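You operate a simulated robot arm through the tools that you are given. There is no shell and no other tool. Be economical: measure what you need, move in short steps, check, and stop when the job is done.

Carry out the task below with a simulated two-armed robot. There is one attempt and no reset: what you move stays moved.

JOB
Wipe up the spill on the workbench top with the rag and put it back.

The check looks at the end state, three seconds after you hand in, the way a careful person would. Anything else that was tipped, shoved, dropped, spilled or broken makes it a failure.

ROBOT AND FRAMES
Two 7-joint arms with two-finger parallel grippers on one trunk, on a base that drives. Base frame: it is fixed to the floor where the robot stands at the start and does not move with it; the origin is under the middle of the robot, x ahead of it, y to its left, z up; the surface under the hand at the start is at about z = 0.9. Units: m, rad, N and s.
The left shoulder is at the start at [0.05, 0.177, 1.204], the right one opposite. With the tool pointing down near the work surface each hand reaches from about 0.22 to 0.7 m from the robot's upright axis, wherever it stands, measured 20 degrees to its own side. Payload 3.43 kg a hand.
The tool frame of a hand sits at the grasp point between the pads (the TCP): z along the fingers, y along the line on which they close. The tips reach 0.034 m beyond it. Largest opening 0.128 m; finger width 0.024, thickness 0.012; the body of the gripper, 0.048 by 0.13 m, starts 0.096 m behind the TCP.
Orientation is told as [roll, pitch, yaw] about the base's x, y, z axes, in that order, counted from this pose: with the fingers straight down and closing along the base's y, the tool's x points along the base's -x, its y along +y and its z along -z.

CONTROLS
- The arms move only by the tool play_rows. It takes "left_moves", "right_moves" or both (then of equal length, played together; a hand with none holds still); each is a list of rows, each a list of 6 numbers: the shift along the tool's x, y, z in m, then the turn, a rotation vector about the tool's x, y, z in rad. In form: [[x, y, z, rx, ry, rz], ...]. A call has 1 to 10 rows; each row shifts and turns the commanded pose from where the row before left it, along the tool's axes as they then stand. "left_hand" and "right_hand" are, for a hand that has rows, the opening in per cent of the stroke, from 0 (shut) to 100 (fully open), set as the call begins (left out, the last holds). A row lasts 0.2 s, in which the tool goes at most 0.05 m and 0.15 rad; a call with a longer step from one row to the next is refused whole, and so is a gripper value outside its range. A pose out of reach is approached as far as the arm can. The call stops where the force on the tool passes 40 N (or 10 N more than at its start, if that is more) or the arm is blocked; 0.2 s more then pass. The fingers move at their own pace (about 0.108 m/s each) and stop on an object; they squeeze with about 26 N. The grip force told is the motor's: it shows also when the fingers shut on nothing. Time passes only in rows, and 0.2 s behind the last, so rows that do not move let the fingers close. It gives the time, the measured TCP pose, the force on the tool (base axes), the opening and the grip force at its end, in the units of the frame above (readings bear some noise), with the torque about the TCP (base axes, N m) and any sound that the robot's microphone picked up.
- Cameras (640 x 400 px; columns grow to the right, rows downward): "scene" is now at [0.1505, 0.0197, 1.356]; the picture's right is [0.23, -0.97, 0.00], its down [-0.64, -0.15, -0.75] and it looks along [0.73, 0.17, -0.66] (base axes); focal length 254 px, centre (320, 200). "left" rides on the left gripper at [0.076, 0.011, -0.16] in its tool frame; the picture's right is [-0.15, 0.99, 0.00], its down [-0.88, -0.13, -0.46] and it looks along [-0.45, -0.07, 0.89] (tool axes); focal length 234 px, centre (320, 200). "right" rides on the right gripper at [0.076, -0.011, -0.16] in its tool frame; the picture's right is [0.15, 0.99, 0.00], its down [-0.88, 0.13, -0.46] and it looks along [-0.45, 0.07, 0.89] (tool axes); focal length 234 px, centre (320, 200). There is no depth. A picture from a camera that has moved, and an enlarged one, comes with that camera's place and axes in the base frame and with its lens.
- snapshot(camera): a new picture of that camera. It takes no simulated time.
- slide_trunk(by): slides the trunk up (or, below 0, down) by that many m; the arms and the scene camera ride with it, the base frame stays. It gives what a move gives, with no picture.
- base_move(legs): drives the robot by 1 to 6 legs, each [ahead, turn to the left] in m and rad, along the robot's own axes; the way and the turn of a leg run together, so that a leg with both is an arc; at most 1.5 m and 3.142 rad a leg. The arms and the cameras ride along, it lands a little off, and it stops where it bumps. It gives what a move gives.
- turn_head(pan, tilt): turns the head with the scene camera to pan (to the left, within 1.396 rad either way) and tilt (down, from -0.506 to 1.204), counted from straight ahead of the robot. It gives what a move gives.
- inspect(camera, box): a new picture of the part [left, top, right, bottom] of that camera's present view, enlarged. It takes no simulated time.
- close_job(): hands the job in; it is judged then, once.

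Work in short steps. Places have to be worked out from the pictures, the camera data and where the tool is seen: move nearer, look again, correct. Check each grasp and each placing, and mend what went wrong. You have 120 turns and 88 pictures in all, those below and enlarged ones among them. Open the grippers and draw the arms clear of the work before you hand the job in, unless the task says otherwise; then end with one line.

The tools are called after "Emit:" as a command line: name --argument value ..., lists and objects as JSON in quotes. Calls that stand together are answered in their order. play_rows: Moves the arms, as the interface text tells. Its arguments: {"type":"object","properties":{"left_moves":{"type":"array","items":{"type":"array","items":{"type":"number"}}},"left_hand":{"type":"number"},"right_moves":{"type":"array","items":{"type":"array","items":{"type":"number"}}},"right_hand":{"type":"number"}},"required":[]} The other tools are called the same way: slide_trunk (by) slides the trunk up or down; base_move (legs) drives the base; turn_head (pan, tilt) turns the head that bears the scene camera; snapshot (camera) takes a picture; inspect (camera, box) takes an enlarged picture of a part of a camera's view; close_job () hands the job in.

At the start:

```text
t: 0.0
left_position: [0.4544, 0.4093, 1.0592]
left_tcp_rot: [0.0, 0.0, 0.001]
left_ft_force: [-0.3, 0.3, -1.3]
left_moment: [-0.02, 0.01, 0.02]
left_grip_width: 0.1279
left_grip_force: 0.1
right_position: [0.4369, -0.0436, 1.1601]
right_tcp_rot: [0.002, 0.0, 0.0]
right_ft_force: [0.1, -0.4, 0.2]
right_moment: [-0.03, 0.0, 0.0]
right_grip_width: 0.1282
right_grip_force: 0.1
trunk travel left (down, up): [-0.375, 0.026]
robot x, y, heading: [-0.0001, 0.0014, 0.002]
head pan, tilt: [0.232, 0.721]
```

scene: 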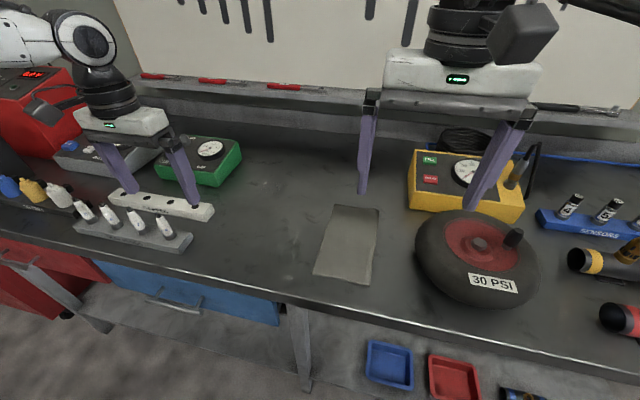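
right: 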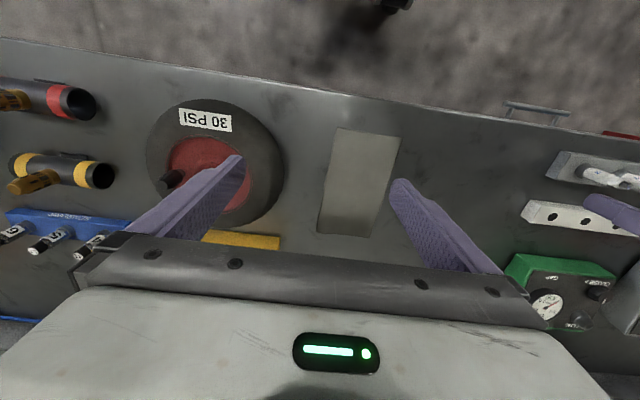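
left: 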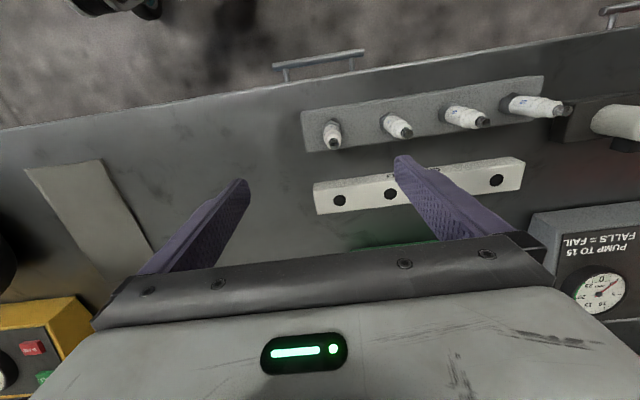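

The grey flat sheet in the middle may be the rag; the spill is not yet evident. I look closer at the scene picture.

Emit:
inspect --camera "scene" --box '[180, 140, 440, 300]'

Emit:
inspect --camera "right" --box '[240, 80, 560, 280]'

Emit:
turn_head --pan -0.5 --tilt 0.72

Emit:
snapshot --camera "scene"

Emit:
turn_head --pan 0.9 --tilt 0.72

Emit:
snapshot --camera "scene"

```text
2.46 times, centred on (310, 220) of scene
camera zoom: at [0.1505, 0.0197, 1.356], right [0.23, -0.97, 0.0], down [-0.64, -0.15, -0.75], along [0.73, 0.17, -0.66], focal length 625 px, centre (345, 151)
```

zoom: 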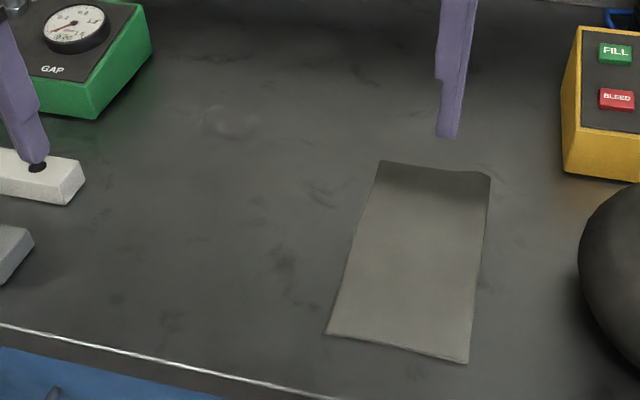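

```text
2.00 times, centred on (400, 180) of right
camera zoom: at [0.3615, -0.0557, 1.3187], right [-0.15, 0.99, 0.0], down [0.88, 0.13, 0.46], along [0.45, 0.07, -0.89], focal length 468 px, centre (160, 240)
```

zoom: 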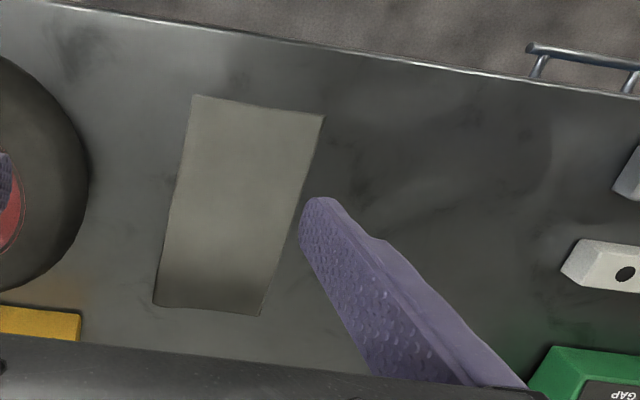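

```text
t: 1.1
left_position: [0.4548, 0.4081, 1.0605]
left_tcp_rot: [0.002, 0.001, 0.002]
left_ft_force: [0.6, 0.1, -0.5]
left_moment: [-0.01, -0.01, -0.04]
left_grip_width: 0.128
left_grip_force: 0.0
right_position: [0.4374, -0.044, 1.1587]
right_tcp_rot: [0.002, 0.0, 0.0]
right_ft_force: [0.3, 0.2, 0.4]
right_moment: [0.0, 0.01, 0.0]
right_grip_width: 0.1282
right_grip_force: 0.0
trunk travel left (down, up): [-0.375, 0.026]
robot x, y, heading: [0.0028, -0.001, -0.0]
head pan, tilt: [-0.499, 0.721]
```

```text
82 pictures are left
camera scene: at [0.1425, -0.0398, 1.3559], right [-0.48, -0.88, 0.0], down [-0.58, 0.32, -0.75], along [0.66, -0.36, -0.66], focal length 254 px, centre (320, 200)
```

scene: 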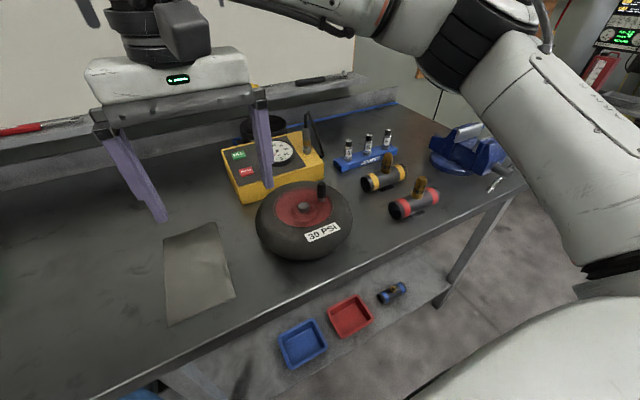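

```text
t: 2.6
left_position: [0.4534, 0.4091, 1.0606]
left_tcp_rot: [0.0, 0.0, 0.001]
left_ft_force: [0.2, 0.5, 0.4]
left_moment: [0.01, 0.01, 0.02]
left_grip_width: 0.1279
left_grip_force: 0.0
right_position: [0.4384, -0.0445, 1.1598]
right_tcp_rot: [0.002, 0.0, 0.001]
right_ft_force: [-0.5, -0.4, -0.2]
right_moment: [0.0, -0.01, 0.0]
right_grip_width: 0.128
right_grip_force: 0.0
trunk travel left (down, up): [-0.375, 0.026]
robot x, y, heading: [-0.0013, 0.0003, -0.002]
head pan, tilt: [0.901, 0.721]
```

```text
81 pictures are left
camera scene: at [0.1209, 0.0663, 1.3559], right [0.78, -0.62, 0.0], down [-0.41, -0.52, -0.75], along [0.47, 0.59, -0.66], focal length 254 px, centre (320, 200)
```

scene: 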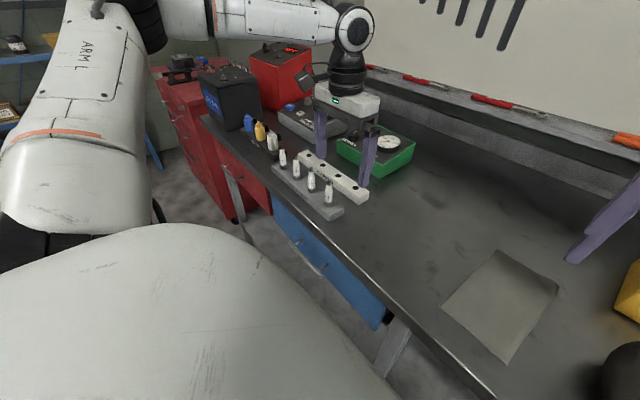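

A clear spill may be left of the rag. I enlarge several parts of the bench.

Emit:
inspect --camera "scene" --box '[340, 140, 580, 290]'

Emit:
inspect --camera "left" --box '[80, 110, 400, 270]'

Emit:
inspect --camera "right" --box '[380, 100, 560, 250]'

```text
2.67 times, centred on (460, 215) of scene
camera zoom: at [0.1209, 0.0663, 1.3559], right [0.78, -0.62, 0.0], down [-0.41, -0.52, -0.75], along [0.47, 0.59, -0.66], focal length 677 px, centre (-53, 160)
```

zoom: 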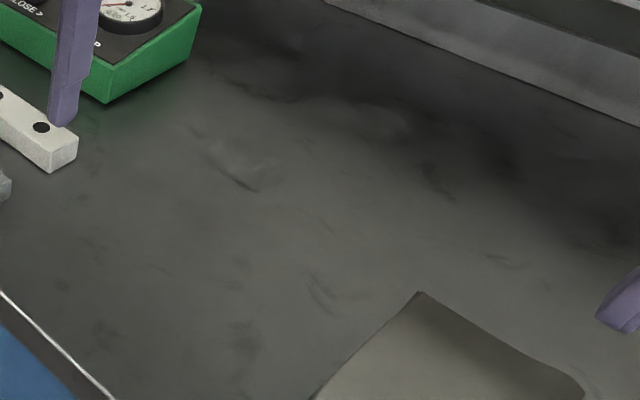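

```text
2.00 times, centred on (240, 190) of left
camera zoom: at [0.3776, 0.4209, 1.2196], right [0.15, 0.99, 0.0], down [0.88, -0.13, 0.46], along [0.45, -0.07, -0.89], focal length 468 px, centre (480, 220)
```

zoom: 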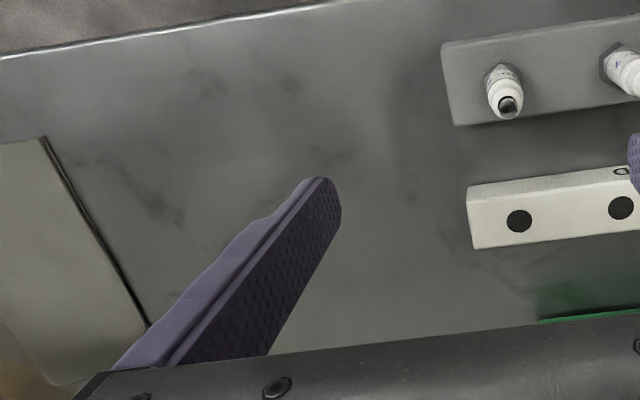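

```text
2.67 times, centred on (470, 175) of right
camera zoom: at [0.3615, -0.0557, 1.3187], right [-0.15, 0.99, 0.0], down [0.88, 0.13, 0.46], along [0.45, 0.07, -0.89], focal length 624 px, centre (-80, 267)
```

zoom: 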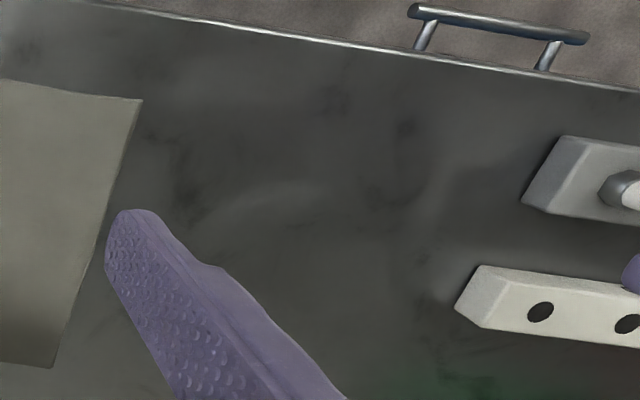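

A faint glossy patch shows at about (0.68, 0.29) from two viewpoints. I bring the left hand over for a closer look (tool −x is base +x).

Emit:
play_rows --left_moves '[[-0.04, -0.03, 0, 0, 0, 0], [-0.04, -0.03, 0, 0, 0, 0], [-0.04, -0.03, 0, 0, 0, 0], [-0.04, -0.02, 0, 0, 0, 0]]'

Emit:
snapshot --camera "left"

Emit:
inspect --camera "scene" --box '[400, 170, 500, 235]'

```text
t: 3.6
left_position: [0.5879, 0.3116, 1.0587]
left_tcp_rot: [-0.004, 0.0, 0.002]
left_ft_force: [-0.4, 0.4, 0.0]
left_moment: [-0.01, -0.02, 0.02]
left_grip_width: 0.1279
left_grip_force: 0.1
left hand out of reach, approached as far as the arm can: row 4
right_position: [0.438, -0.0444, 1.1601]
right_tcp_rot: [0.002, -0.003, -0.001]
right_ft_force: [-0.2, 0.5, 0.3]
right_moment: [-0.02, -0.03, 0.0]
right_grip_width: 0.1278
right_grip_force: 0.1
trunk travel left (down, up): [-0.375, 0.026]
robot x, y, heading: [0.0008, 0.0004, 0.004]
head pan, tilt: [0.901, 0.721]
```

```text
77 pictures are left
camera left: at [0.5112, 0.3232, 1.219], right [0.14, 0.99, 0.0], down [0.88, -0.13, 0.46], along [0.45, -0.07, -0.89], focal length 234 px, centre (320, 200)
```

left: 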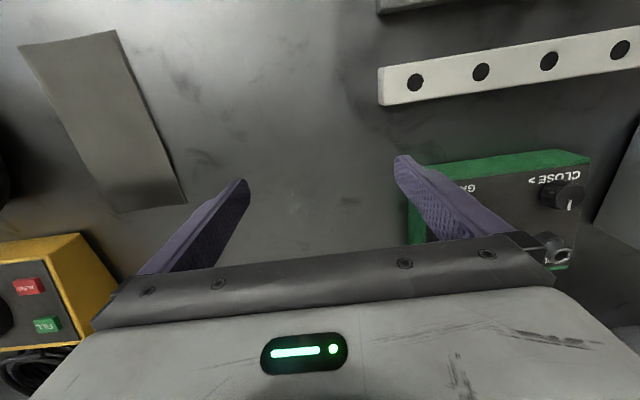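

```text
6.15 times, centred on (450, 202) of scene
camera zoom: at [0.1199, 0.0669, 1.356], right [0.78, -0.62, 0.0], down [-0.41, -0.52, -0.75], along [0.47, 0.59, -0.66], focal length 1562 px, centre (-480, 185)
```

zoom: 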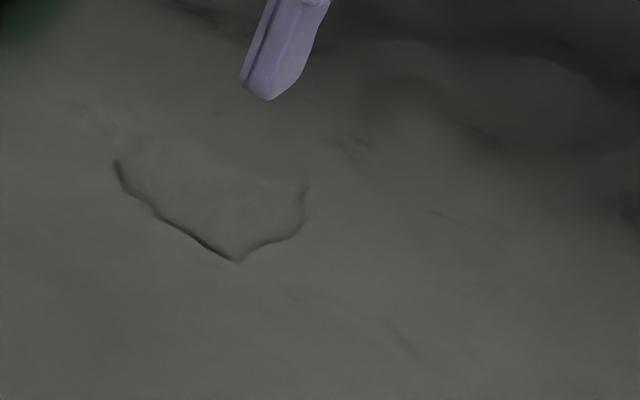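

That enlargement shows it: a clear puddle about 7 cm across, centred near (0.68, 0.285). I check for others and for the room in front of the base.

Emit:
inspect --camera "scene" --box '[480, 150, 620, 240]'

Emit:
inspect --camera "left" --box '[130, 40, 410, 250]'

Emit:
turn_head --pan 0.1 --tilt 1.2

Emit:
snapshot --camera "scene"

Emit:
inspect --camera "right" --box '[290, 110, 430, 250]'

```text
4.44 times, centred on (550, 195) of scene
camera zoom: at [0.1199, 0.0669, 1.356], right [0.78, -0.62, 0.0], down [-0.41, -0.52, -0.75], along [0.47, 0.59, -0.66], focal length 1128 px, centre (-702, 222)
```

zoom: 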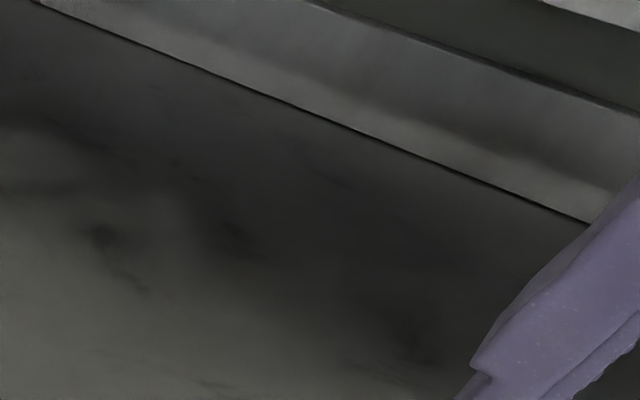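

```text
1.90 times, centred on (270, 145) of left
camera zoom: at [0.5112, 0.3232, 1.219], right [0.14, 0.99, 0.0], down [0.88, -0.13, 0.46], along [0.45, -0.07, -0.89], focal length 446 px, centre (415, 305)
```

zoom: 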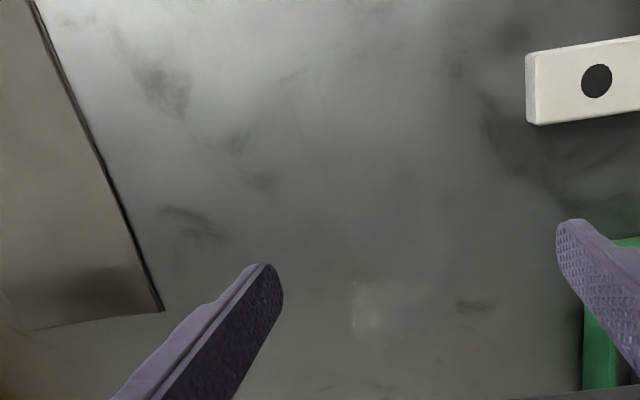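

```text
t: 4.8
left_position: [0.5897, 0.3106, 1.059]
left_tcp_rot: [0.0, -0.002, 0.002]
left_ft_force: [-0.4, -0.5, -0.3]
left_moment: [0.02, -0.02, -0.01]
left_grip_width: 0.1278
left_grip_force: 0.0
right_position: [0.4385, -0.0438, 1.1588]
right_tcp_rot: [0.002, 0.0, -0.001]
right_ft_force: [0.2, 0.4, 0.9]
right_moment: [0.0, -0.01, -0.02]
right_grip_width: 0.1281
right_grip_force: 0.0
trunk travel left (down, up): [-0.375, 0.026]
robot x, y, heading: [0.0013, -0.0017, -0.002]
head pan, tilt: [0.099, 1.201]
```

```text
73 pictures are left
camera scene: at [0.1243, 0.006, 1.3217], right [0.1, -0.99, 0.0], down [-0.93, -0.09, -0.36], along [0.36, 0.04, -0.93], focal length 254 px, centre (320, 200)
```

scene: 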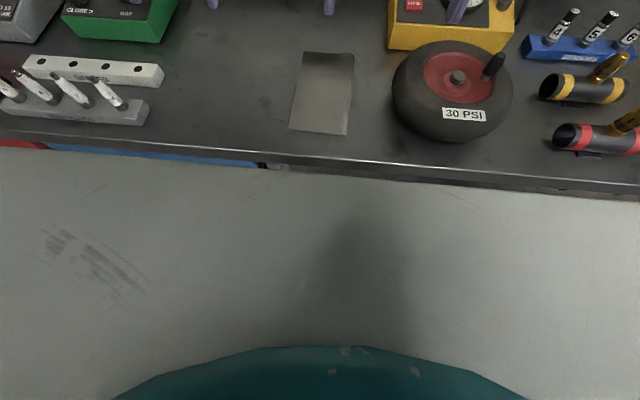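

```text
2.86 times, centred on (360, 180) of right
camera zoom: at [0.3615, -0.0556, 1.3187], right [-0.15, 0.99, 0.0], down [0.88, 0.13, 0.46], along [0.45, 0.07, -0.89], focal length 669 px, centre (206, 257)
```

zoom: 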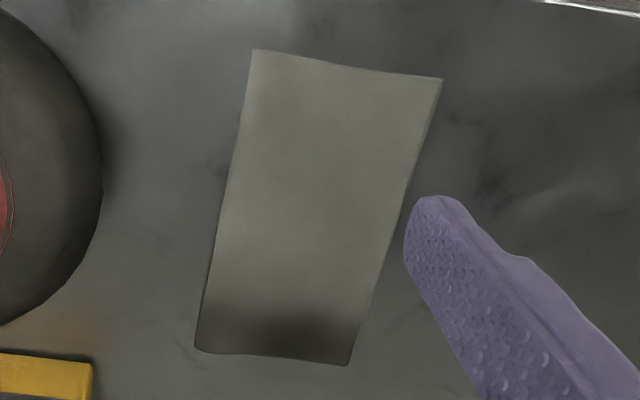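

The rag lies flat over x 0.43–0.65, y −0.02–0.10, on z≈0.90. I test the left hand's reach over the spill at low height with the gripper half shut, then look from there.

Emit:
play_rows --left_moves '[[0, -0.01, 0.04, 0, 0, 0], [0, -0.01, 0.04, 0, 0, 0], [-0.03, 0, 0, 0, 0, 0], [-0.03, 0, 0, 0, 0, 0], [-0.03, 0, 0, 0, 0, 0]]' --left_hand 30

Emit:
snapshot --camera "left"

```text
t: 6.0
left_position: [0.582, 0.3143, 0.9974]
left_tcp_rot: [0.001, -0.004, 0.001]
left_ft_force: [0.2, -0.2, -0.8]
left_moment: [0.02, 0.01, -0.01]
left_grip_width: 0.0381
left_grip_force: 0.1
left hand out of reach, approached as far as the arm can: row 1, 2, 3, 4, 5
right_position: [0.4382, -0.0443, 1.1594]
right_tcp_rot: [0.001, 0.0, 0.001]
right_ft_force: [1.4, 0.2, -0.3]
right_moment: [0.02, 0.02, -0.01]
right_grip_width: 0.128
right_grip_force: 0.2
trunk travel left (down, up): [-0.375, 0.026]
robot x, y, heading: [0.0031, 0.0004, 0.005]
head pan, tilt: [0.099, 1.201]
```

```text
71 pictures are left
camera left: at [0.5046, 0.3251, 1.1566], right [0.15, 0.99, 0.0], down [0.88, -0.13, 0.46], along [0.45, -0.07, -0.89], focal length 234 px, centre (320, 200)
```

left: 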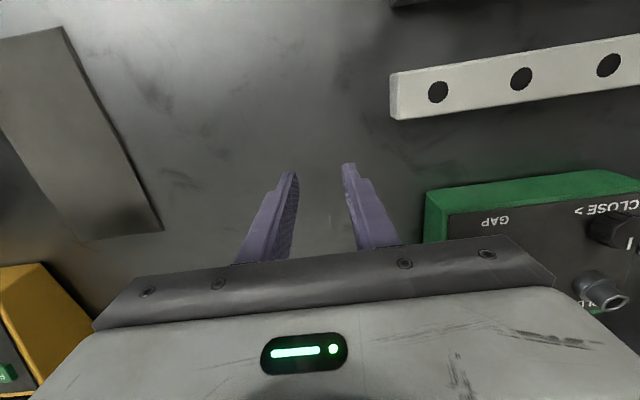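

Not reachable from here (stuck at x≈0.58), so the base has to go ahead. I draw the left hand back and up, then drive in small legs.

Emit:
play_rows --left_moves '[[0.03, 0, -0.04, 0, 0, 0], [0.04, 0, -0.04, 0, 0, 0], [0.04, 0, -0.03, 0, 0, 0], [0.04, 0, 0, 0, 0, 0], [0.04, 0, 0, 0, 0, 0]]' --left_hand 100

Emit:
base_move --legs '[[0.05, 0]]'

```text
refused: row 2 steps farther than a row can; nothing moved
```

```text
t: 6.9
left_position: [0.6334, 0.3144, 0.9971]
left_tcp_rot: [0.001, 0.001, 0.001]
left_ft_force: [0.6, -0.1, 0.0]
left_moment: [-0.04, 0.03, -0.03]
left_grip_width: 0.0385
left_grip_force: 0.2
right_position: [0.4886, -0.0442, 1.158]
right_tcp_rot: [0.002, 0.001, 0.0]
right_ft_force: [0.1, -0.1, -0.6]
right_moment: [0.0, 0.08, -0.01]
right_grip_width: 0.1282
right_grip_force: 0.1
trunk travel left (down, up): [-0.375, 0.026]
robot x, y, heading: [0.053, 0.004, 0.002]
head pan, tilt: [0.099, 1.201]
```

The hand row was refused, but the base drove 0.05 m freely and the hand is clear at z≈1.0. I go another 0.06 m.

Emit:
base_move --legs '[[0.06, 0]]'

Emit:
turn_head --pan 0.25 --tilt 0.95

Emit:
snapshot --camera "scene"

```text
t: 7.8
left_position: [0.6919, 0.3139, 0.9974]
left_tcp_rot: [0.001, -0.001, 0.002]
left_ft_force: [0.4, 0.5, 0.0]
left_moment: [0.02, 0.03, -0.02]
left_grip_width: 0.0384
left_grip_force: 0.0
right_position: [0.5478, -0.0445, 1.1585]
right_tcp_rot: [0.001, -0.002, 0.002]
right_ft_force: [-0.1, 0.1, -0.9]
right_moment: [0.0, 0.01, 0.0]
right_grip_width: 0.128
right_grip_force: 0.0
trunk travel left (down, up): [-0.375, 0.026]
robot x, y, heading: [0.1086, -0.0016, -0.0]
head pan, tilt: [0.099, 1.201]
```

```text
t: 8.6
left_position: [0.6906, 0.3144, 0.9978]
left_tcp_rot: [-0.001, -0.001, 0.0]
left_ft_force: [0.1, 0.0, 0.3]
left_moment: [-0.01, 0.01, -0.03]
left_grip_width: 0.0384
left_grip_force: 0.0
right_position: [0.5474, -0.0453, 1.1604]
right_tcp_rot: [0.0, -0.002, 0.0]
right_ft_force: [1.1, -0.9, 0.6]
right_moment: [0.0, -0.01, 0.02]
right_grip_width: 0.1281
right_grip_force: 0.0
trunk travel left (down, up): [-0.375, 0.026]
robot x, y, heading: [0.1091, 0.0001, -0.006]
head pan, tilt: [0.25, 0.949]
```

```text
70 pictures are left
camera scene: at [0.2483, 0.0183, 1.3379], right [0.25, -0.97, 0.0], down [-0.79, -0.2, -0.58], along [0.56, 0.14, -0.81], focal length 254 px, centre (320, 200)
```

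scene: 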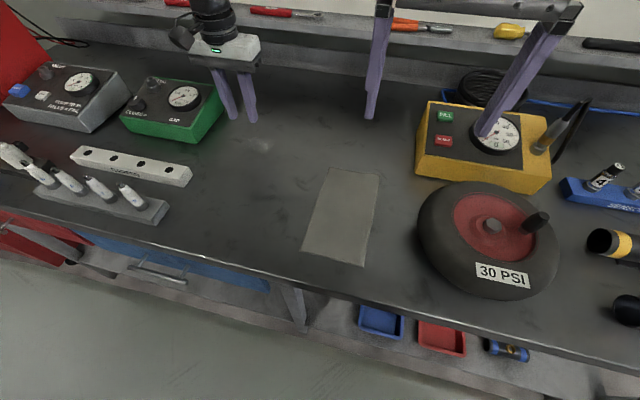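

Reach is now fine. I move the right hand aside to the right and bring the left hand above the rag for a close look.

Emit:
play_rows --left_moves '[[0.02, -0.02, -0.04, 0, 0, 0], [0.025, -0.035, -0.02, 0, 0, 0], [0.025, -0.04, 0, 0, 0, 0], [0.025, -0.04, 0, 0, 0, 0], [0.025, -0.04, 0, 0, 0, 0], [0.025, -0.04, 0, 0, 0, 0], [0.005, -0.04, 0, 0, 0, 0], [0.0, -0.018, 0, 0, 0, 0], [0, 0, 0, 0, 0, 0]]' --left_hand 100 --right_moves '[[0, -0.04, -0.02, 0, 0, 0], [0, -0.045, 0, 0, 0, 0], [0, -0.045, 0, 0, 0, 0], [0, -0.045, 0, 0, 0, 0], [0.02, -0.045, 0, 0, 0, 0], [0.02, -0.04, 0, 0, 0, 0], [0.02, -0.04, 0, 0, 0, 0], [0.02, -0.02, 0, 0, 0, 0], [0, 0, 0, 0, 0, 0]]'

Emit:
snapshot --camera "left"

Emit:
inspect --camera "scene" --box '[280, 150, 400, 280]'

```text
t: 10.6
left_position: [0.5159, 0.1146, 1.06]
left_tcp_rot: [-0.002, -0.001, 0.001]
left_ft_force: [-0.2, -0.4, 0.0]
left_moment: [-0.01, 0.0, -0.01]
left_grip_width: 0.128
left_grip_force: 0.1
left hand out of reach, approached as far as the arm can: row 6, 7, 8
right_position: [0.4664, -0.3633, 1.1784]
right_tcp_rot: [0.003, 0.0, -0.001]
right_ft_force: [0.7, 0.7, -0.1]
right_moment: [0.03, -0.02, 0.01]
right_grip_width: 0.1277
right_grip_force: 0.0
trunk travel left (down, up): [-0.375, 0.026]
robot x, y, heading: [0.1093, 0.0001, -0.001]
head pan, tilt: [0.25, 0.949]
```

```text
69 pictures are left
camera left: at [0.4389, 0.1258, 1.2193], right [0.15, 0.99, 0.0], down [0.88, -0.13, 0.46], along [0.45, -0.07, -0.89], focal length 234 px, centre (320, 200)
```

left: 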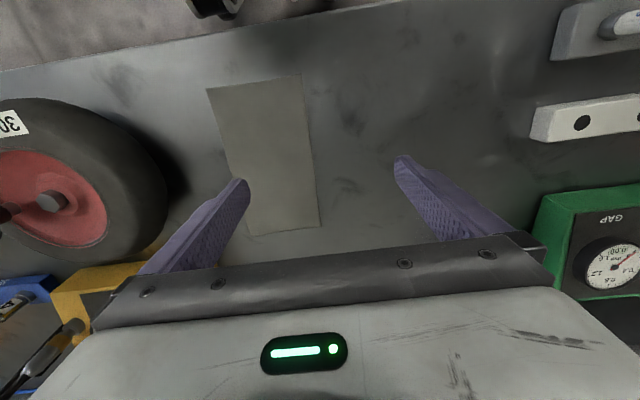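

```text
3.08 times, centred on (340, 215) of scene
camera zoom: at [0.2487, 0.0185, 1.3378], right [0.25, -0.97, 0.0], down [-0.79, -0.2, -0.58], along [0.56, 0.14, -0.81], focal length 781 px, centre (258, 154)
```

zoom: 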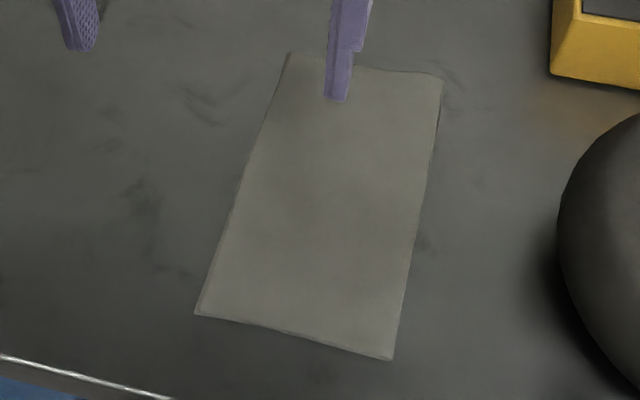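

The left hand is blocked from going further inward at this heading. I turn the base 0.3 rad to the right so the rag falls in the left arm's zone.

Emit:
base_move --legs '[[0, -0.3]]'

Emit:
play_rows --left_moves '[[0, 0, 0, 0, 0, -0.1], [0, 0, 0, 0, 0, -0.1], [0, 0, 0, 0, 0, -0.1], [0, 0, 0, 0, 0, 0]]'

```text
t: 12.0
left_position: [0.531, -0.0129, 1.0592]
left_tcp_rot: [-0.004, -0.003, -0.301]
left_ft_force: [-0.5, 0.4, 0.2]
left_moment: [0.0, -0.02, 0.04]
left_grip_width: 0.128
left_grip_force: 0.0
right_position: [0.3432, -0.4541, 1.1793]
right_tcp_rot: [0.002, -0.002, -0.301]
right_ft_force: [0.6, -0.8, -0.2]
right_moment: [0.0, -0.01, 0.02]
right_grip_width: 0.1281
right_grip_force: 0.2
trunk travel left (down, up): [-0.375, 0.026]
robot x, y, heading: [0.1056, 0.0004, -0.302]
head pan, tilt: [0.25, 0.949]
```

```text
t: 13.0
left_position: [0.532, -0.0126, 1.0603]
left_tcp_rot: [-0.003, -0.002, -0.001]
left_ft_force: [0.1, 0.0, -0.6]
left_moment: [0.03, -0.01, -0.02]
left_grip_width: 0.1282
left_grip_force: 0.1
right_position: [0.3432, -0.4539, 1.1795]
right_tcp_rot: [0.002, -0.001, -0.302]
right_ft_force: [-0.1, 0.7, 0.4]
right_moment: [0.0, -0.01, -0.01]
right_grip_width: 0.1276
right_grip_force: 0.0
trunk travel left (down, up): [-0.375, 0.026]
robot x, y, heading: [0.109, -0.0058, -0.303]
head pan, tilt: [0.25, 0.949]
```

The hand is now square to the rag. I centre it over the rag and go down to z≈0.97.

Emit:
play_rows --left_moves '[[-0.004, 0.03, 0.02, 0, 0, 0], [-0.004, 0.025, 0.03, 0, 0, 0], [0, 0, 0.035, 0, 0, 0], [0, 0, 0, 0, 0, 0]]'

Emit:
snapshot --camera "left"

Emit:
turn_head --pan 0.5 --tilt 0.85

Emit:
snapshot --camera "scene"

```text
t: 14.0
left_position: [0.5397, 0.0431, 0.9733]
left_tcp_rot: [-0.002, -0.002, -0.001]
left_ft_force: [0.2, 0.1, 0.2]
left_moment: [0.0, 0.01, 0.02]
left_grip_width: 0.1283
left_grip_force: 0.0
right_position: [0.3421, -0.4535, 1.1787]
right_tcp_rot: [0.002, -0.001, -0.302]
right_ft_force: [-0.7, -0.1, -0.7]
right_moment: [0.01, -0.04, -0.01]
right_grip_width: 0.1279
right_grip_force: 0.0
trunk travel left (down, up): [-0.375, 0.026]
robot x, y, heading: [0.1055, -0.0006, -0.303]
head pan, tilt: [0.25, 0.949]
```

```text
67 pictures are left
camera left: at [0.4629, 0.0552, 1.1333], right [0.15, 0.99, 0.0], down [0.88, -0.13, 0.46], along [0.45, -0.07, -0.89], focal length 234 px, centre (320, 200)
```

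left: 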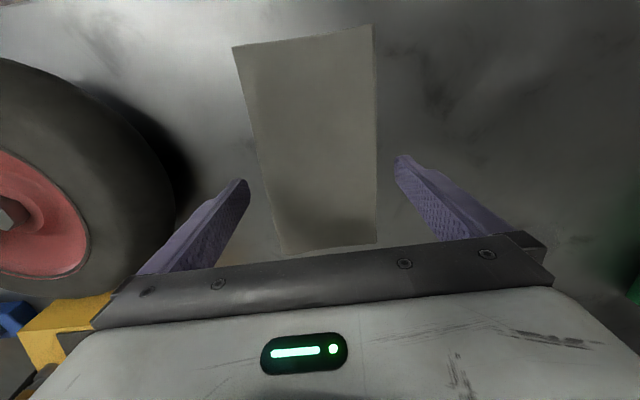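

```text
t: 14.8
left_position: [0.5401, 0.0434, 0.9744]
left_tcp_rot: [-0.001, -0.001, 0.001]
left_ft_force: [-1.4, 0.3, -0.6]
left_moment: [0.01, 0.0, -0.01]
left_grip_width: 0.1281
left_grip_force: 0.1
right_position: [0.3445, -0.4538, 1.1786]
right_tcp_rot: [0.001, -0.003, -0.301]
right_ft_force: [-0.2, 0.0, 0.2]
right_moment: [0.0, -0.01, 0.03]
right_grip_width: 0.128
right_grip_force: 0.0
trunk travel left (down, up): [-0.375, 0.026]
robot x, y, heading: [0.1102, -0.0009, -0.309]
head pan, tilt: [0.499, 0.85]
```

```text
66 pictures are left
camera scene: at [0.2514, -0.0051, 1.3454], right [0.2, -0.98, 0.0], down [-0.74, -0.15, -0.66], along [0.65, 0.13, -0.75], focal length 254 px, centre (320, 200)
```

scene: 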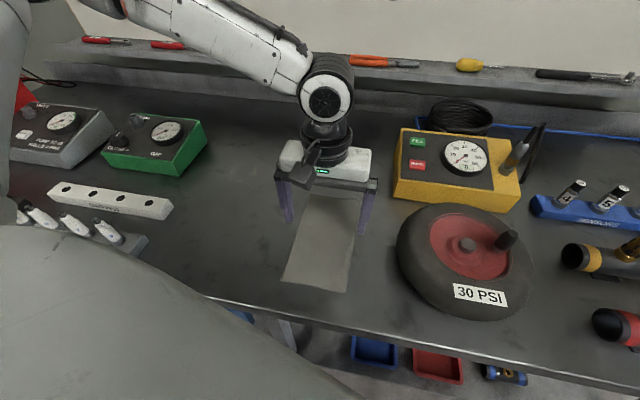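

The fingers straddle the rag evenly. I narrow the opening to ~45 mm and lower gently until the tips touch the cloth.

Emit:
play_rows --left_moves '[[0, 0, 0, 0, 0, 0], [0, 0, 0, 0, 0, 0], [0, 0, 0.015, 0, 0, 0], [0, 0, 0.01, 0, 0, 0], [0, 0, 0.005, 0, 0, 0], [0, 0, 0.003, 0, 0, 0], [0, 0, 0.003, 0, 0, 0]]' --left_hand 35

Emit:
snapshot --camera "left"

```text
t: 16.4
left_position: [0.5398, 0.0433, 0.9391]
left_tcp_rot: [-0.004, -0.001, 0.001]
left_ft_force: [1.5, -0.2, -1.3]
left_moment: [-0.01, -0.03, -0.01]
left_grip_width: 0.0451
left_grip_force: 0.1
right_position: [0.344, -0.4531, 1.1792]
right_tcp_rot: [0.002, -0.003, -0.302]
right_ft_force: [0.0, -0.4, -0.7]
right_moment: [0.04, 0.03, 0.0]
right_grip_width: 0.128
right_grip_force: 0.1
trunk travel left (down, up): [-0.375, 0.026]
robot x, y, heading: [0.1051, -0.0032, -0.304]
head pan, tilt: [0.499, 0.85]
```

```text
65 pictures are left
camera left: at [0.4626, 0.0543, 1.0984], right [0.15, 0.99, 0.0], down [0.88, -0.13, 0.46], along [0.45, -0.07, -0.89], focal length 234 px, centre (320, 200)
```

left: 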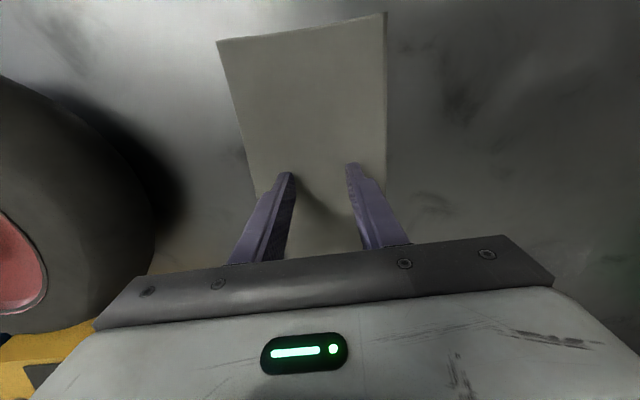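

No contact yet at z=0.939. I lower in 2 mm steps.

Emit:
play_rows --left_moves '[[0, 0, 0.002, 0, 0, 0], [0, 0, 0.002, 0, 0, 0], [0, 0, 0.002, 0, 0, 0], [0, 0, 0, 0, 0, 0]]'

```text
t: 17.4
left_position: [0.5397, 0.0417, 0.9357]
left_tcp_rot: [-0.005, -0.01, -0.001]
left_ft_force: [-0.1, 5.1, 32.3]
left_moment: [0.78, 0.09, -0.02]
left_grip_width: 0.0448
left_grip_force: 0.2
right_position: [0.3421, -0.4531, 1.1791]
right_tcp_rot: [0.002, -0.003, -0.302]
right_ft_force: [-0.6, 0.4, 0.2]
right_moment: [-0.03, 0.01, 0.03]
right_grip_width: 0.1279
right_grip_force: 0.0
trunk travel left (down, up): [-0.375, 0.026]
robot x, y, heading: [0.1104, -0.0038, -0.306]
head pan, tilt: [0.499, 0.85]
```

Contact: 32 N at z=0.9357 (surface under tips ≈0.902). I ease 1.5 mm and close to pinch a fold.

Emit:
play_rows --left_moves '[[0, 0, -0.0015, 0, 0, 0]]'

Emit:
play_rows --left_moves '[[0, 0, 0, 0, 0, 0], [0, 0, 0, 0, 0, 0], [0, 0, 0, 0, 0, 0], [0, 0, 0, 0, 0, 0]]' --left_hand 0

Emit:
snapshot --camera "left"

Emit:
inspect --camera "scene" --box '[240, 130, 400, 310]'

```text
t: 17.8
left_position: [0.5388, 0.0422, 0.9362]
left_tcp_rot: [-0.004, -0.009, 0.0]
left_ft_force: [3.0, 3.3, 27.7]
left_moment: [0.59, -0.08, -0.06]
left_grip_width: 0.0447
left_grip_force: 0.5
right_position: [0.3412, -0.4535, 1.1783]
right_tcp_rot: [0.003, -0.003, -0.301]
right_ft_force: [0.0, 0.2, -0.5]
right_moment: [0.0, -0.01, 0.03]
right_grip_width: 0.1284
right_grip_force: 0.1
trunk travel left (down, up): [-0.375, 0.026]
robot x, y, heading: [0.1107, -0.004, -0.299]
head pan, tilt: [0.499, 0.85]
```

```text
t: 18.8
left_position: [0.5383, 0.0409, 0.9354]
left_tcp_rot: [-0.004, -0.003, -0.001]
left_ft_force: [-1.1, -3.9, 24.8]
left_moment: [-0.11, 0.07, 0.0]
left_grip_width: 0.0033
left_grip_force: 26.2
right_position: [0.3408, -0.4539, 1.1789]
right_tcp_rot: [0.003, -0.003, -0.301]
right_ft_force: [-0.4, -0.9, 0.3]
right_moment: [0.01, 0.01, 0.01]
right_grip_width: 0.128
right_grip_force: 0.0
trunk travel left (down, up): [-0.375, 0.026]
robot x, y, heading: [0.1097, 0.0027, -0.303]
head pan, tilt: [0.499, 0.85]
```

```text
64 pictures are left
camera left: at [0.4611, 0.0535, 1.0949], right [0.15, 0.99, 0.0], down [0.88, -0.13, 0.46], along [0.45, -0.07, -0.89], focal length 234 px, centre (320, 200)
```

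left: 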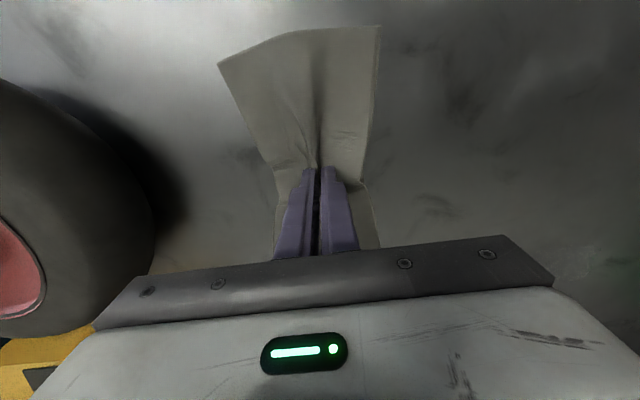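

```text
2.22 times, centred on (320, 220) of scene
camera zoom: at [0.2494, -0.0058, 1.3457], right [0.2, -0.98, 0.0], down [-0.74, -0.15, -0.66], along [0.65, 0.13, -0.75], focal length 564 px, centre (320, 156)
```

zoom: 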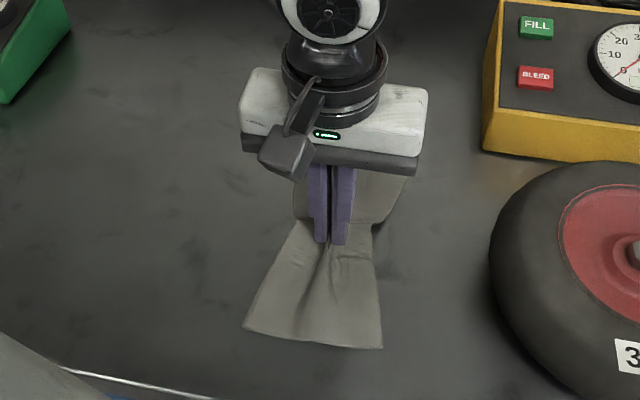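

A fold of the cloth is held (3 mm, 26 N). I lift it 6 cm and check it comes along.

Emit:
play_rows --left_moves '[[0, 0, -0.01, 0, 0, 0], [0, 0, -0.02, 0, 0, 0], [0, 0, -0.03, 0, 0, 0], [0, 0, 0, 0, 0, 0]]'

Emit:
snapshot --camera "scene"

```text
t: 19.8
left_position: [0.5386, 0.0425, 0.9936]
left_tcp_rot: [-0.002, -0.001, -0.001]
left_ft_force: [0.2, -0.1, 0.0]
left_moment: [-0.01, 0.0, -0.03]
left_grip_width: 0.0037
left_grip_force: 25.6
right_position: [0.343, -0.4532, 1.1784]
right_tcp_rot: [0.003, -0.002, -0.301]
right_ft_force: [-0.1, -1.0, -0.6]
right_moment: [-0.02, 0.0, 0.02]
right_grip_width: 0.1281
right_grip_force: 0.0
trunk travel left (down, up): [-0.375, 0.026]
robot x, y, heading: [0.1108, 0.0002, -0.297]
head pan, tilt: [0.499, 0.85]
```

```text
62 pictures are left
camera scene: at [0.2516, -0.0051, 1.3454], right [0.2, -0.98, 0.0], down [-0.74, -0.15, -0.66], along [0.65, 0.13, -0.75], focal length 254 px, centre (320, 200)
```

scene: 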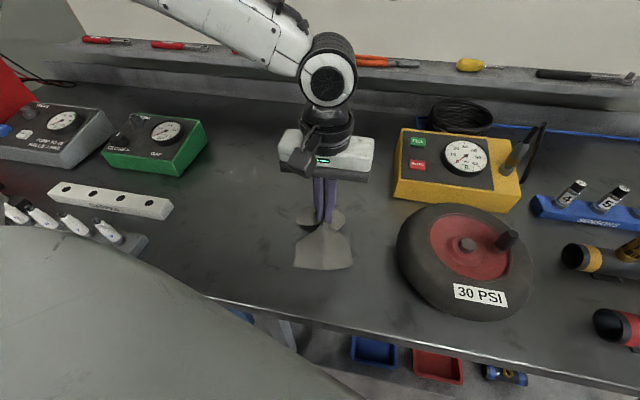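

The rag is held and hanging. I carry it over the puddle at about (0.67, 0.28).

Emit:
play_rows --left_moves '[[-0.022, 0.04, 0, 0, 0, 0], [-0.022, 0.04, 0, 0, 0, 0], [-0.022, 0.04, 0, 0, 0, 0], [-0.022, 0.04, 0, 0, 0, 0], [-0.022, 0.04, 0, 0, 0, 0], [-0.022, 0.038, 0, 0, 0, 0], [0, 0, 0, 0, 0, 0]]'

Emit:
turn_head --pan 0.75 --tilt 0.75

Emit:
snapshot --camera "scene"

Emit:
inspect --camera "scene" --box '[200, 90, 400, 215]'

```text
t: 21.4
left_position: [0.6716, 0.2814, 0.9963]
left_tcp_rot: [-0.003, -0.002, -0.001]
left_ft_force: [-0.1, 0.4, -0.5]
left_moment: [0.04, 0.0, 0.03]
left_grip_width: 0.0032
left_grip_force: 25.4
right_position: [0.3433, -0.4543, 1.1786]
right_tcp_rot: [0.001, -0.002, -0.303]
right_ft_force: [-0.1, 0.0, -0.3]
right_moment: [0.04, 0.0, 0.02]
right_grip_width: 0.1279
right_grip_force: 0.0
trunk travel left (down, up): [-0.375, 0.026]
robot x, y, heading: [0.1095, 0.0029, -0.304]
head pan, tilt: [0.499, 0.85]
```

```text
t: 22.1
left_position: [0.6722, 0.2816, 0.9955]
left_tcp_rot: [-0.003, -0.002, -0.001]
left_ft_force: [-0.9, -0.8, -0.6]
left_moment: [0.02, -0.01, -0.02]
left_grip_width: 0.0035
left_grip_force: 26.2
right_position: [0.3434, -0.4545, 1.1782]
right_tcp_rot: [0.002, -0.002, -0.301]
right_ft_force: [-0.8, 0.4, 0.6]
right_moment: [-0.04, -0.03, -0.01]
right_grip_width: 0.128
right_grip_force: 0.1
trunk travel left (down, up): [-0.375, 0.026]
robot x, y, heading: [0.1111, 0.0001, -0.304]
head pan, tilt: [0.75, 0.75]
```

```text
61 pictures are left
camera scene: at [0.2494, 0.0155, 1.3534], right [0.43, -0.9, 0.0], down [-0.61, -0.3, -0.73], along [0.66, 0.32, -0.68], focal length 254 px, centre (320, 200)
```

scene: 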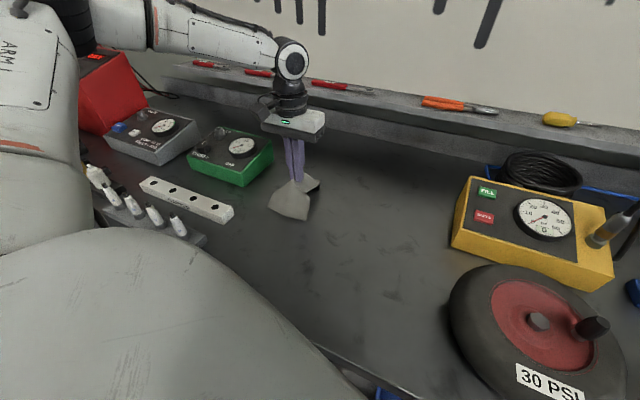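

```text
3.20 times, centred on (300, 152) of scene
camera zoom: at [0.2494, 0.0155, 1.3534], right [0.43, -0.9, 0.0], down [-0.61, -0.3, -0.73], along [0.66, 0.32, -0.68], focal length 812 px, centre (384, 352)
```

zoom: 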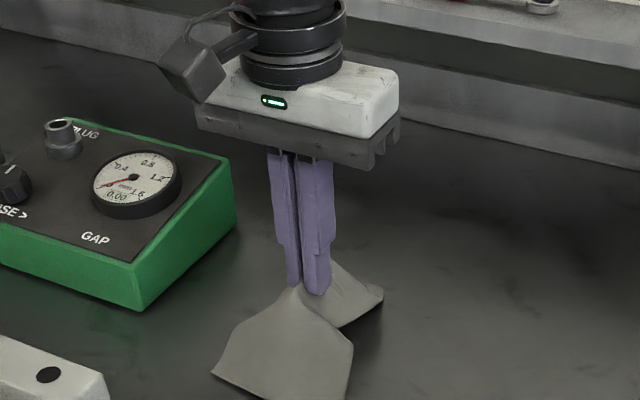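

Rag hangs over the puddle, clear of the green box. I lower to contact height.

Emit:
play_rows --left_moves '[[0, 0, 0.025, 0, 0, 0], [0, 0, 0.02, 0, 0, 0], [0, 0, 0.006, 0, 0, 0], [0, 0, 0.003, 0, 0, 0], [0, 0, 0.002, 0, 0, 0], [0, 0, 0.002, 0, 0, 0]]'

```text
t: 23.5
left_position: [0.6713, 0.2807, 0.9377]
left_tcp_rot: [-0.001, -0.006, 0.0]
left_ft_force: [-0.1, 1.8, 12.2]
left_moment: [0.14, 0.05, -0.03]
left_grip_width: 0.0035
left_grip_force: 26.2
right_position: [0.3416, -0.4533, 1.1783]
right_tcp_rot: [-0.001, -0.001, -0.302]
right_ft_force: [0.1, 0.3, 0.0]
right_moment: [0.03, 0.0, 0.0]
right_grip_width: 0.1281
right_grip_force: 0.0
trunk travel left (down, up): [-0.375, 0.026]
robot x, y, heading: [0.1084, 0.0013, -0.301]
head pan, tilt: [0.75, 0.75]
```

Contact at 12 N — good wiping pressure. I wipe in a raster around the puddle.

Emit:
play_rows --left_moves '[[0, 0.025, 0, 0, 0, 0], [0, 0.02, 0, 0, 0, 0], [0, -0.03, 0, 0, 0, 0], [0, -0.03, 0, 0, 0, 0], [0, -0.03, 0, 0, 0, 0], [-0.02, 0, 0, 0, 0, 0], [0, 0.03, 0, 0, 0, 0], [0, 0.03, 0, 0, 0, 0], [0, 0.03, 0, 0, 0, 0]]'

Emit:
play_rows --left_moves '[[-0.02, 0, 0, 0, 0, 0], [0, -0.03, 0, 0, 0, 0], [0, -0.03, 0, 0, 0, 0], [0, -0.03, 0, 0, 0, 0], [0.03, 0, 0, 0, 0, 0], [0.03, 0, 0, 0, 0, 0], [0, 0.03, 0, 0, 0, 0], [0, 0.03, 0, 0, 0, 0], [0, 0.03, 0, 0, 0, 0]]'

Emit:
snapshot --camera "scene"

```text
t: 25.5
left_position: [0.6912, 0.3247, 0.9383]
left_tcp_rot: [-0.001, -0.006, -0.002]
left_ft_force: [-0.2, -4.9, 16.4]
left_moment: [-0.09, -0.01, 0.03]
left_grip_width: 0.0036
left_grip_force: 25.9
right_position: [0.3406, -0.4548, 1.1784]
right_tcp_rot: [0.003, -0.004, -0.299]
right_ft_force: [0.7, -0.1, -0.3]
right_moment: [-0.01, 0.06, 0.0]
right_grip_width: 0.1281
right_grip_force: 0.0
trunk travel left (down, up): [-0.375, 0.026]
robot x, y, heading: [0.1116, -0.0017, -0.3]
head pan, tilt: [0.75, 0.75]
```

```text
t: 27.5
left_position: [0.6509, 0.3253, 0.9377]
left_tcp_rot: [-0.003, -0.005, -0.001]
left_ft_force: [-0.4, -6.1, 19.2]
left_moment: [-0.04, 0.04, 0.01]
left_grip_width: 0.0036
left_grip_force: 26.0
right_position: [0.3403, -0.4552, 1.1779]
right_tcp_rot: [0.002, -0.006, -0.302]
right_ft_force: [-0.2, 0.1, -0.3]
right_moment: [-0.04, 0.0, 0.01]
right_grip_width: 0.1279
right_grip_force: 0.1
trunk travel left (down, up): [-0.375, 0.026]
robot x, y, heading: [0.1101, -0.0041, -0.301]
head pan, tilt: [0.75, 0.75]
```

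```text
59 pictures are left
camera scene: at [0.2473, 0.0143, 1.3538], right [0.43, -0.9, 0.0], down [-0.61, -0.29, -0.73], along [0.66, 0.32, -0.68], focal length 254 px, centre (320, 200)
```

scene: 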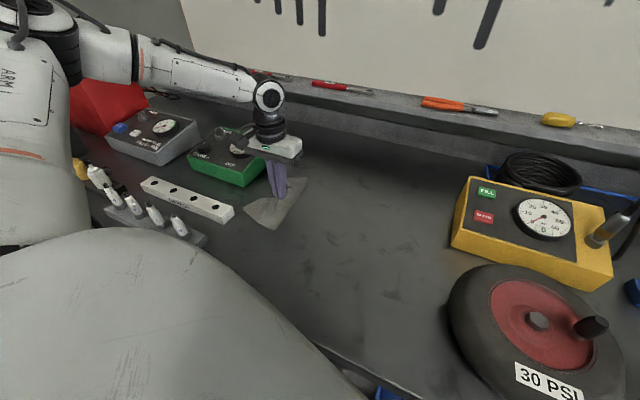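

The rag's near end is close to the white bar, so I wipe back toward −y along x≈0.65, cover the near rim, then lift and look.

Emit:
play_rows --left_moves '[[0, -0.03, 0, 0, 0, 0], [0, -0.03, 0, 0, 0, 0], [0, -0.03, 0, 0, 0, 0], [-0.03, 0.02, 0, 0, 0, 0], [-0.02, 0.02, 0, 0, 0, 0], [0.03, -0.02, 0, 0, 0, 0], [0.02, -0.03, 0, 0, 0, 0], [0, -0.02, -0.03, 0, 0, 0], [0, -0.03, -0.03, 0, 0, 0], [0, -0.04, 0, 0, 0, 0]]'

Emit:
snapshot --camera "scene"

Emit:
inspect --camera "scene" --box '[240, 140, 380, 230]'

```text
t: 29.7
left_position: [0.6515, 0.1351, 0.9953]
left_tcp_rot: [-0.002, -0.001, 0.0]
left_ft_force: [0.5, 0.0, -0.2]
left_moment: [0.04, -0.01, 0.01]
left_grip_width: 0.0034
left_grip_force: 25.8
right_position: [0.3433, -0.4541, 1.1786]
right_tcp_rot: [0.002, 0.0, -0.302]
right_ft_force: [0.4, -0.4, -0.1]
right_moment: [0.01, -0.02, 0.03]
right_grip_width: 0.1282
right_grip_force: 0.1
trunk travel left (down, up): [-0.375, 0.026]
robot x, y, heading: [0.1066, 0.0009, -0.298]
head pan, tilt: [0.75, 0.75]
```

```text
58 pictures are left
camera scene: at [0.2496, 0.0146, 1.3534], right [0.43, -0.9, 0.0], down [-0.61, -0.3, -0.73], along [0.66, 0.32, -0.68], focal length 254 px, centre (320, 200)
```

scene: 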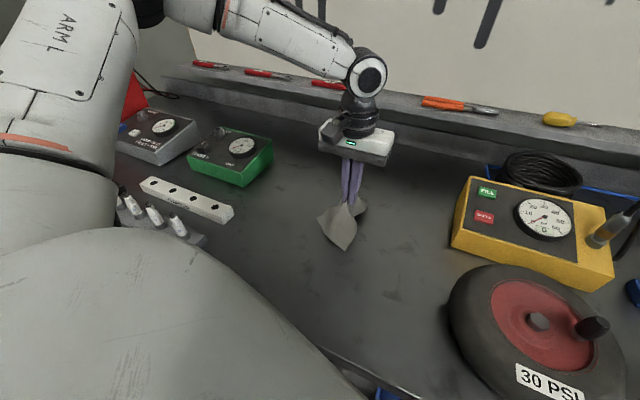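

```text
4.44 times, centred on (310, 185) of scene
camera zoom: at [0.2496, 0.0146, 1.3534], right [0.43, -0.9, 0.0], down [-0.61, -0.3, -0.73], along [0.66, 0.32, -0.68], focal length 1128 px, centre (364, 267)
```

zoom: 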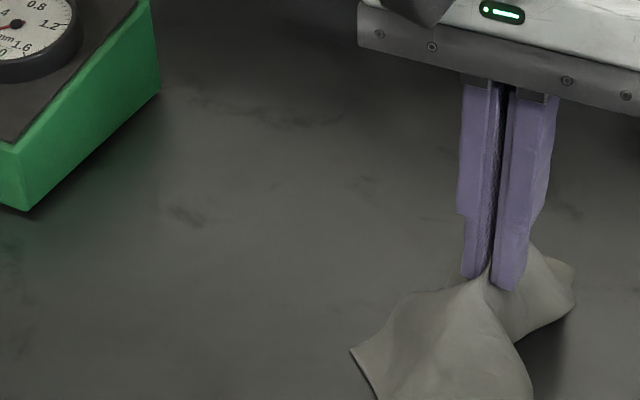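

The puddle's place, about (267, 247) in this enlargement, looks clean. I zoom in more to confirm.

Emit:
inspect --camera "scene" --box '[260, 155, 340, 205]'

Emit:
inspect --camera "scene" --box '[260, 185, 420, 285]'

Emit:
inspect --camera "left" --box '[320, 100, 560, 240]'

```text
8.00 times, centred on (300, 180) of scene
camera zoom: at [0.2496, 0.0146, 1.3534], right [0.43, -0.9, 0.0], down [-0.61, -0.3, -0.73], along [0.66, 0.32, -0.68], focal length 2031 px, centre (480, 360)
```

zoom: 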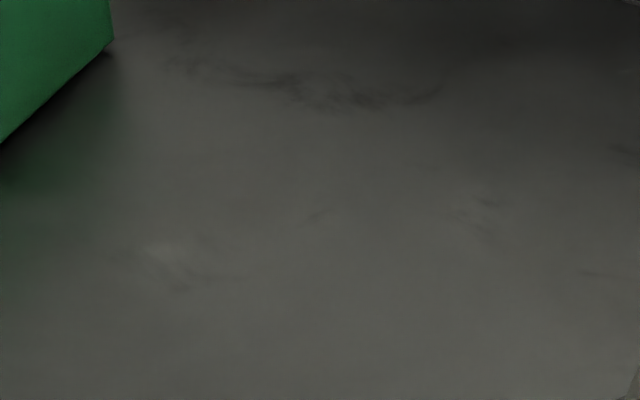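

```text
4.00 times, centred on (340, 235) of scene
camera zoom: at [0.2496, 0.0146, 1.3534], right [0.43, -0.9, 0.0], down [-0.61, -0.3, -0.73], along [0.66, 0.32, -0.68], focal length 1015 px, centre (240, 60)
```

zoom: 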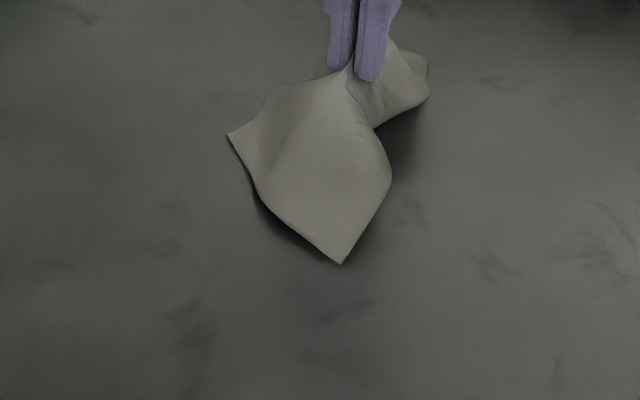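

```text
2.67 times, centred on (440, 170) of left
camera zoom: at [0.5746, 0.1473, 1.1555], right [0.15, 0.99, 0.0], down [0.88, -0.13, 0.46], along [0.45, -0.07, -0.89], focal length 624 px, centre (0, 280)
```

zoom: 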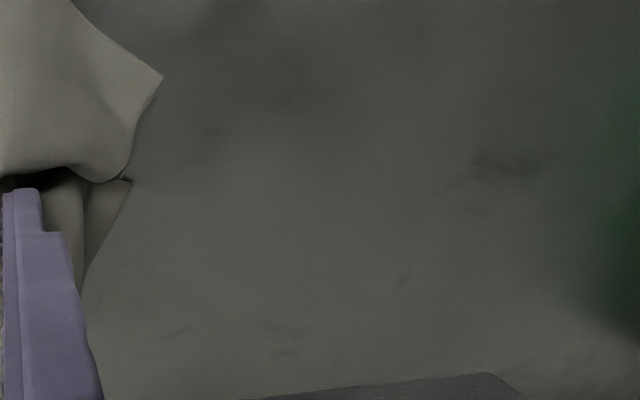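

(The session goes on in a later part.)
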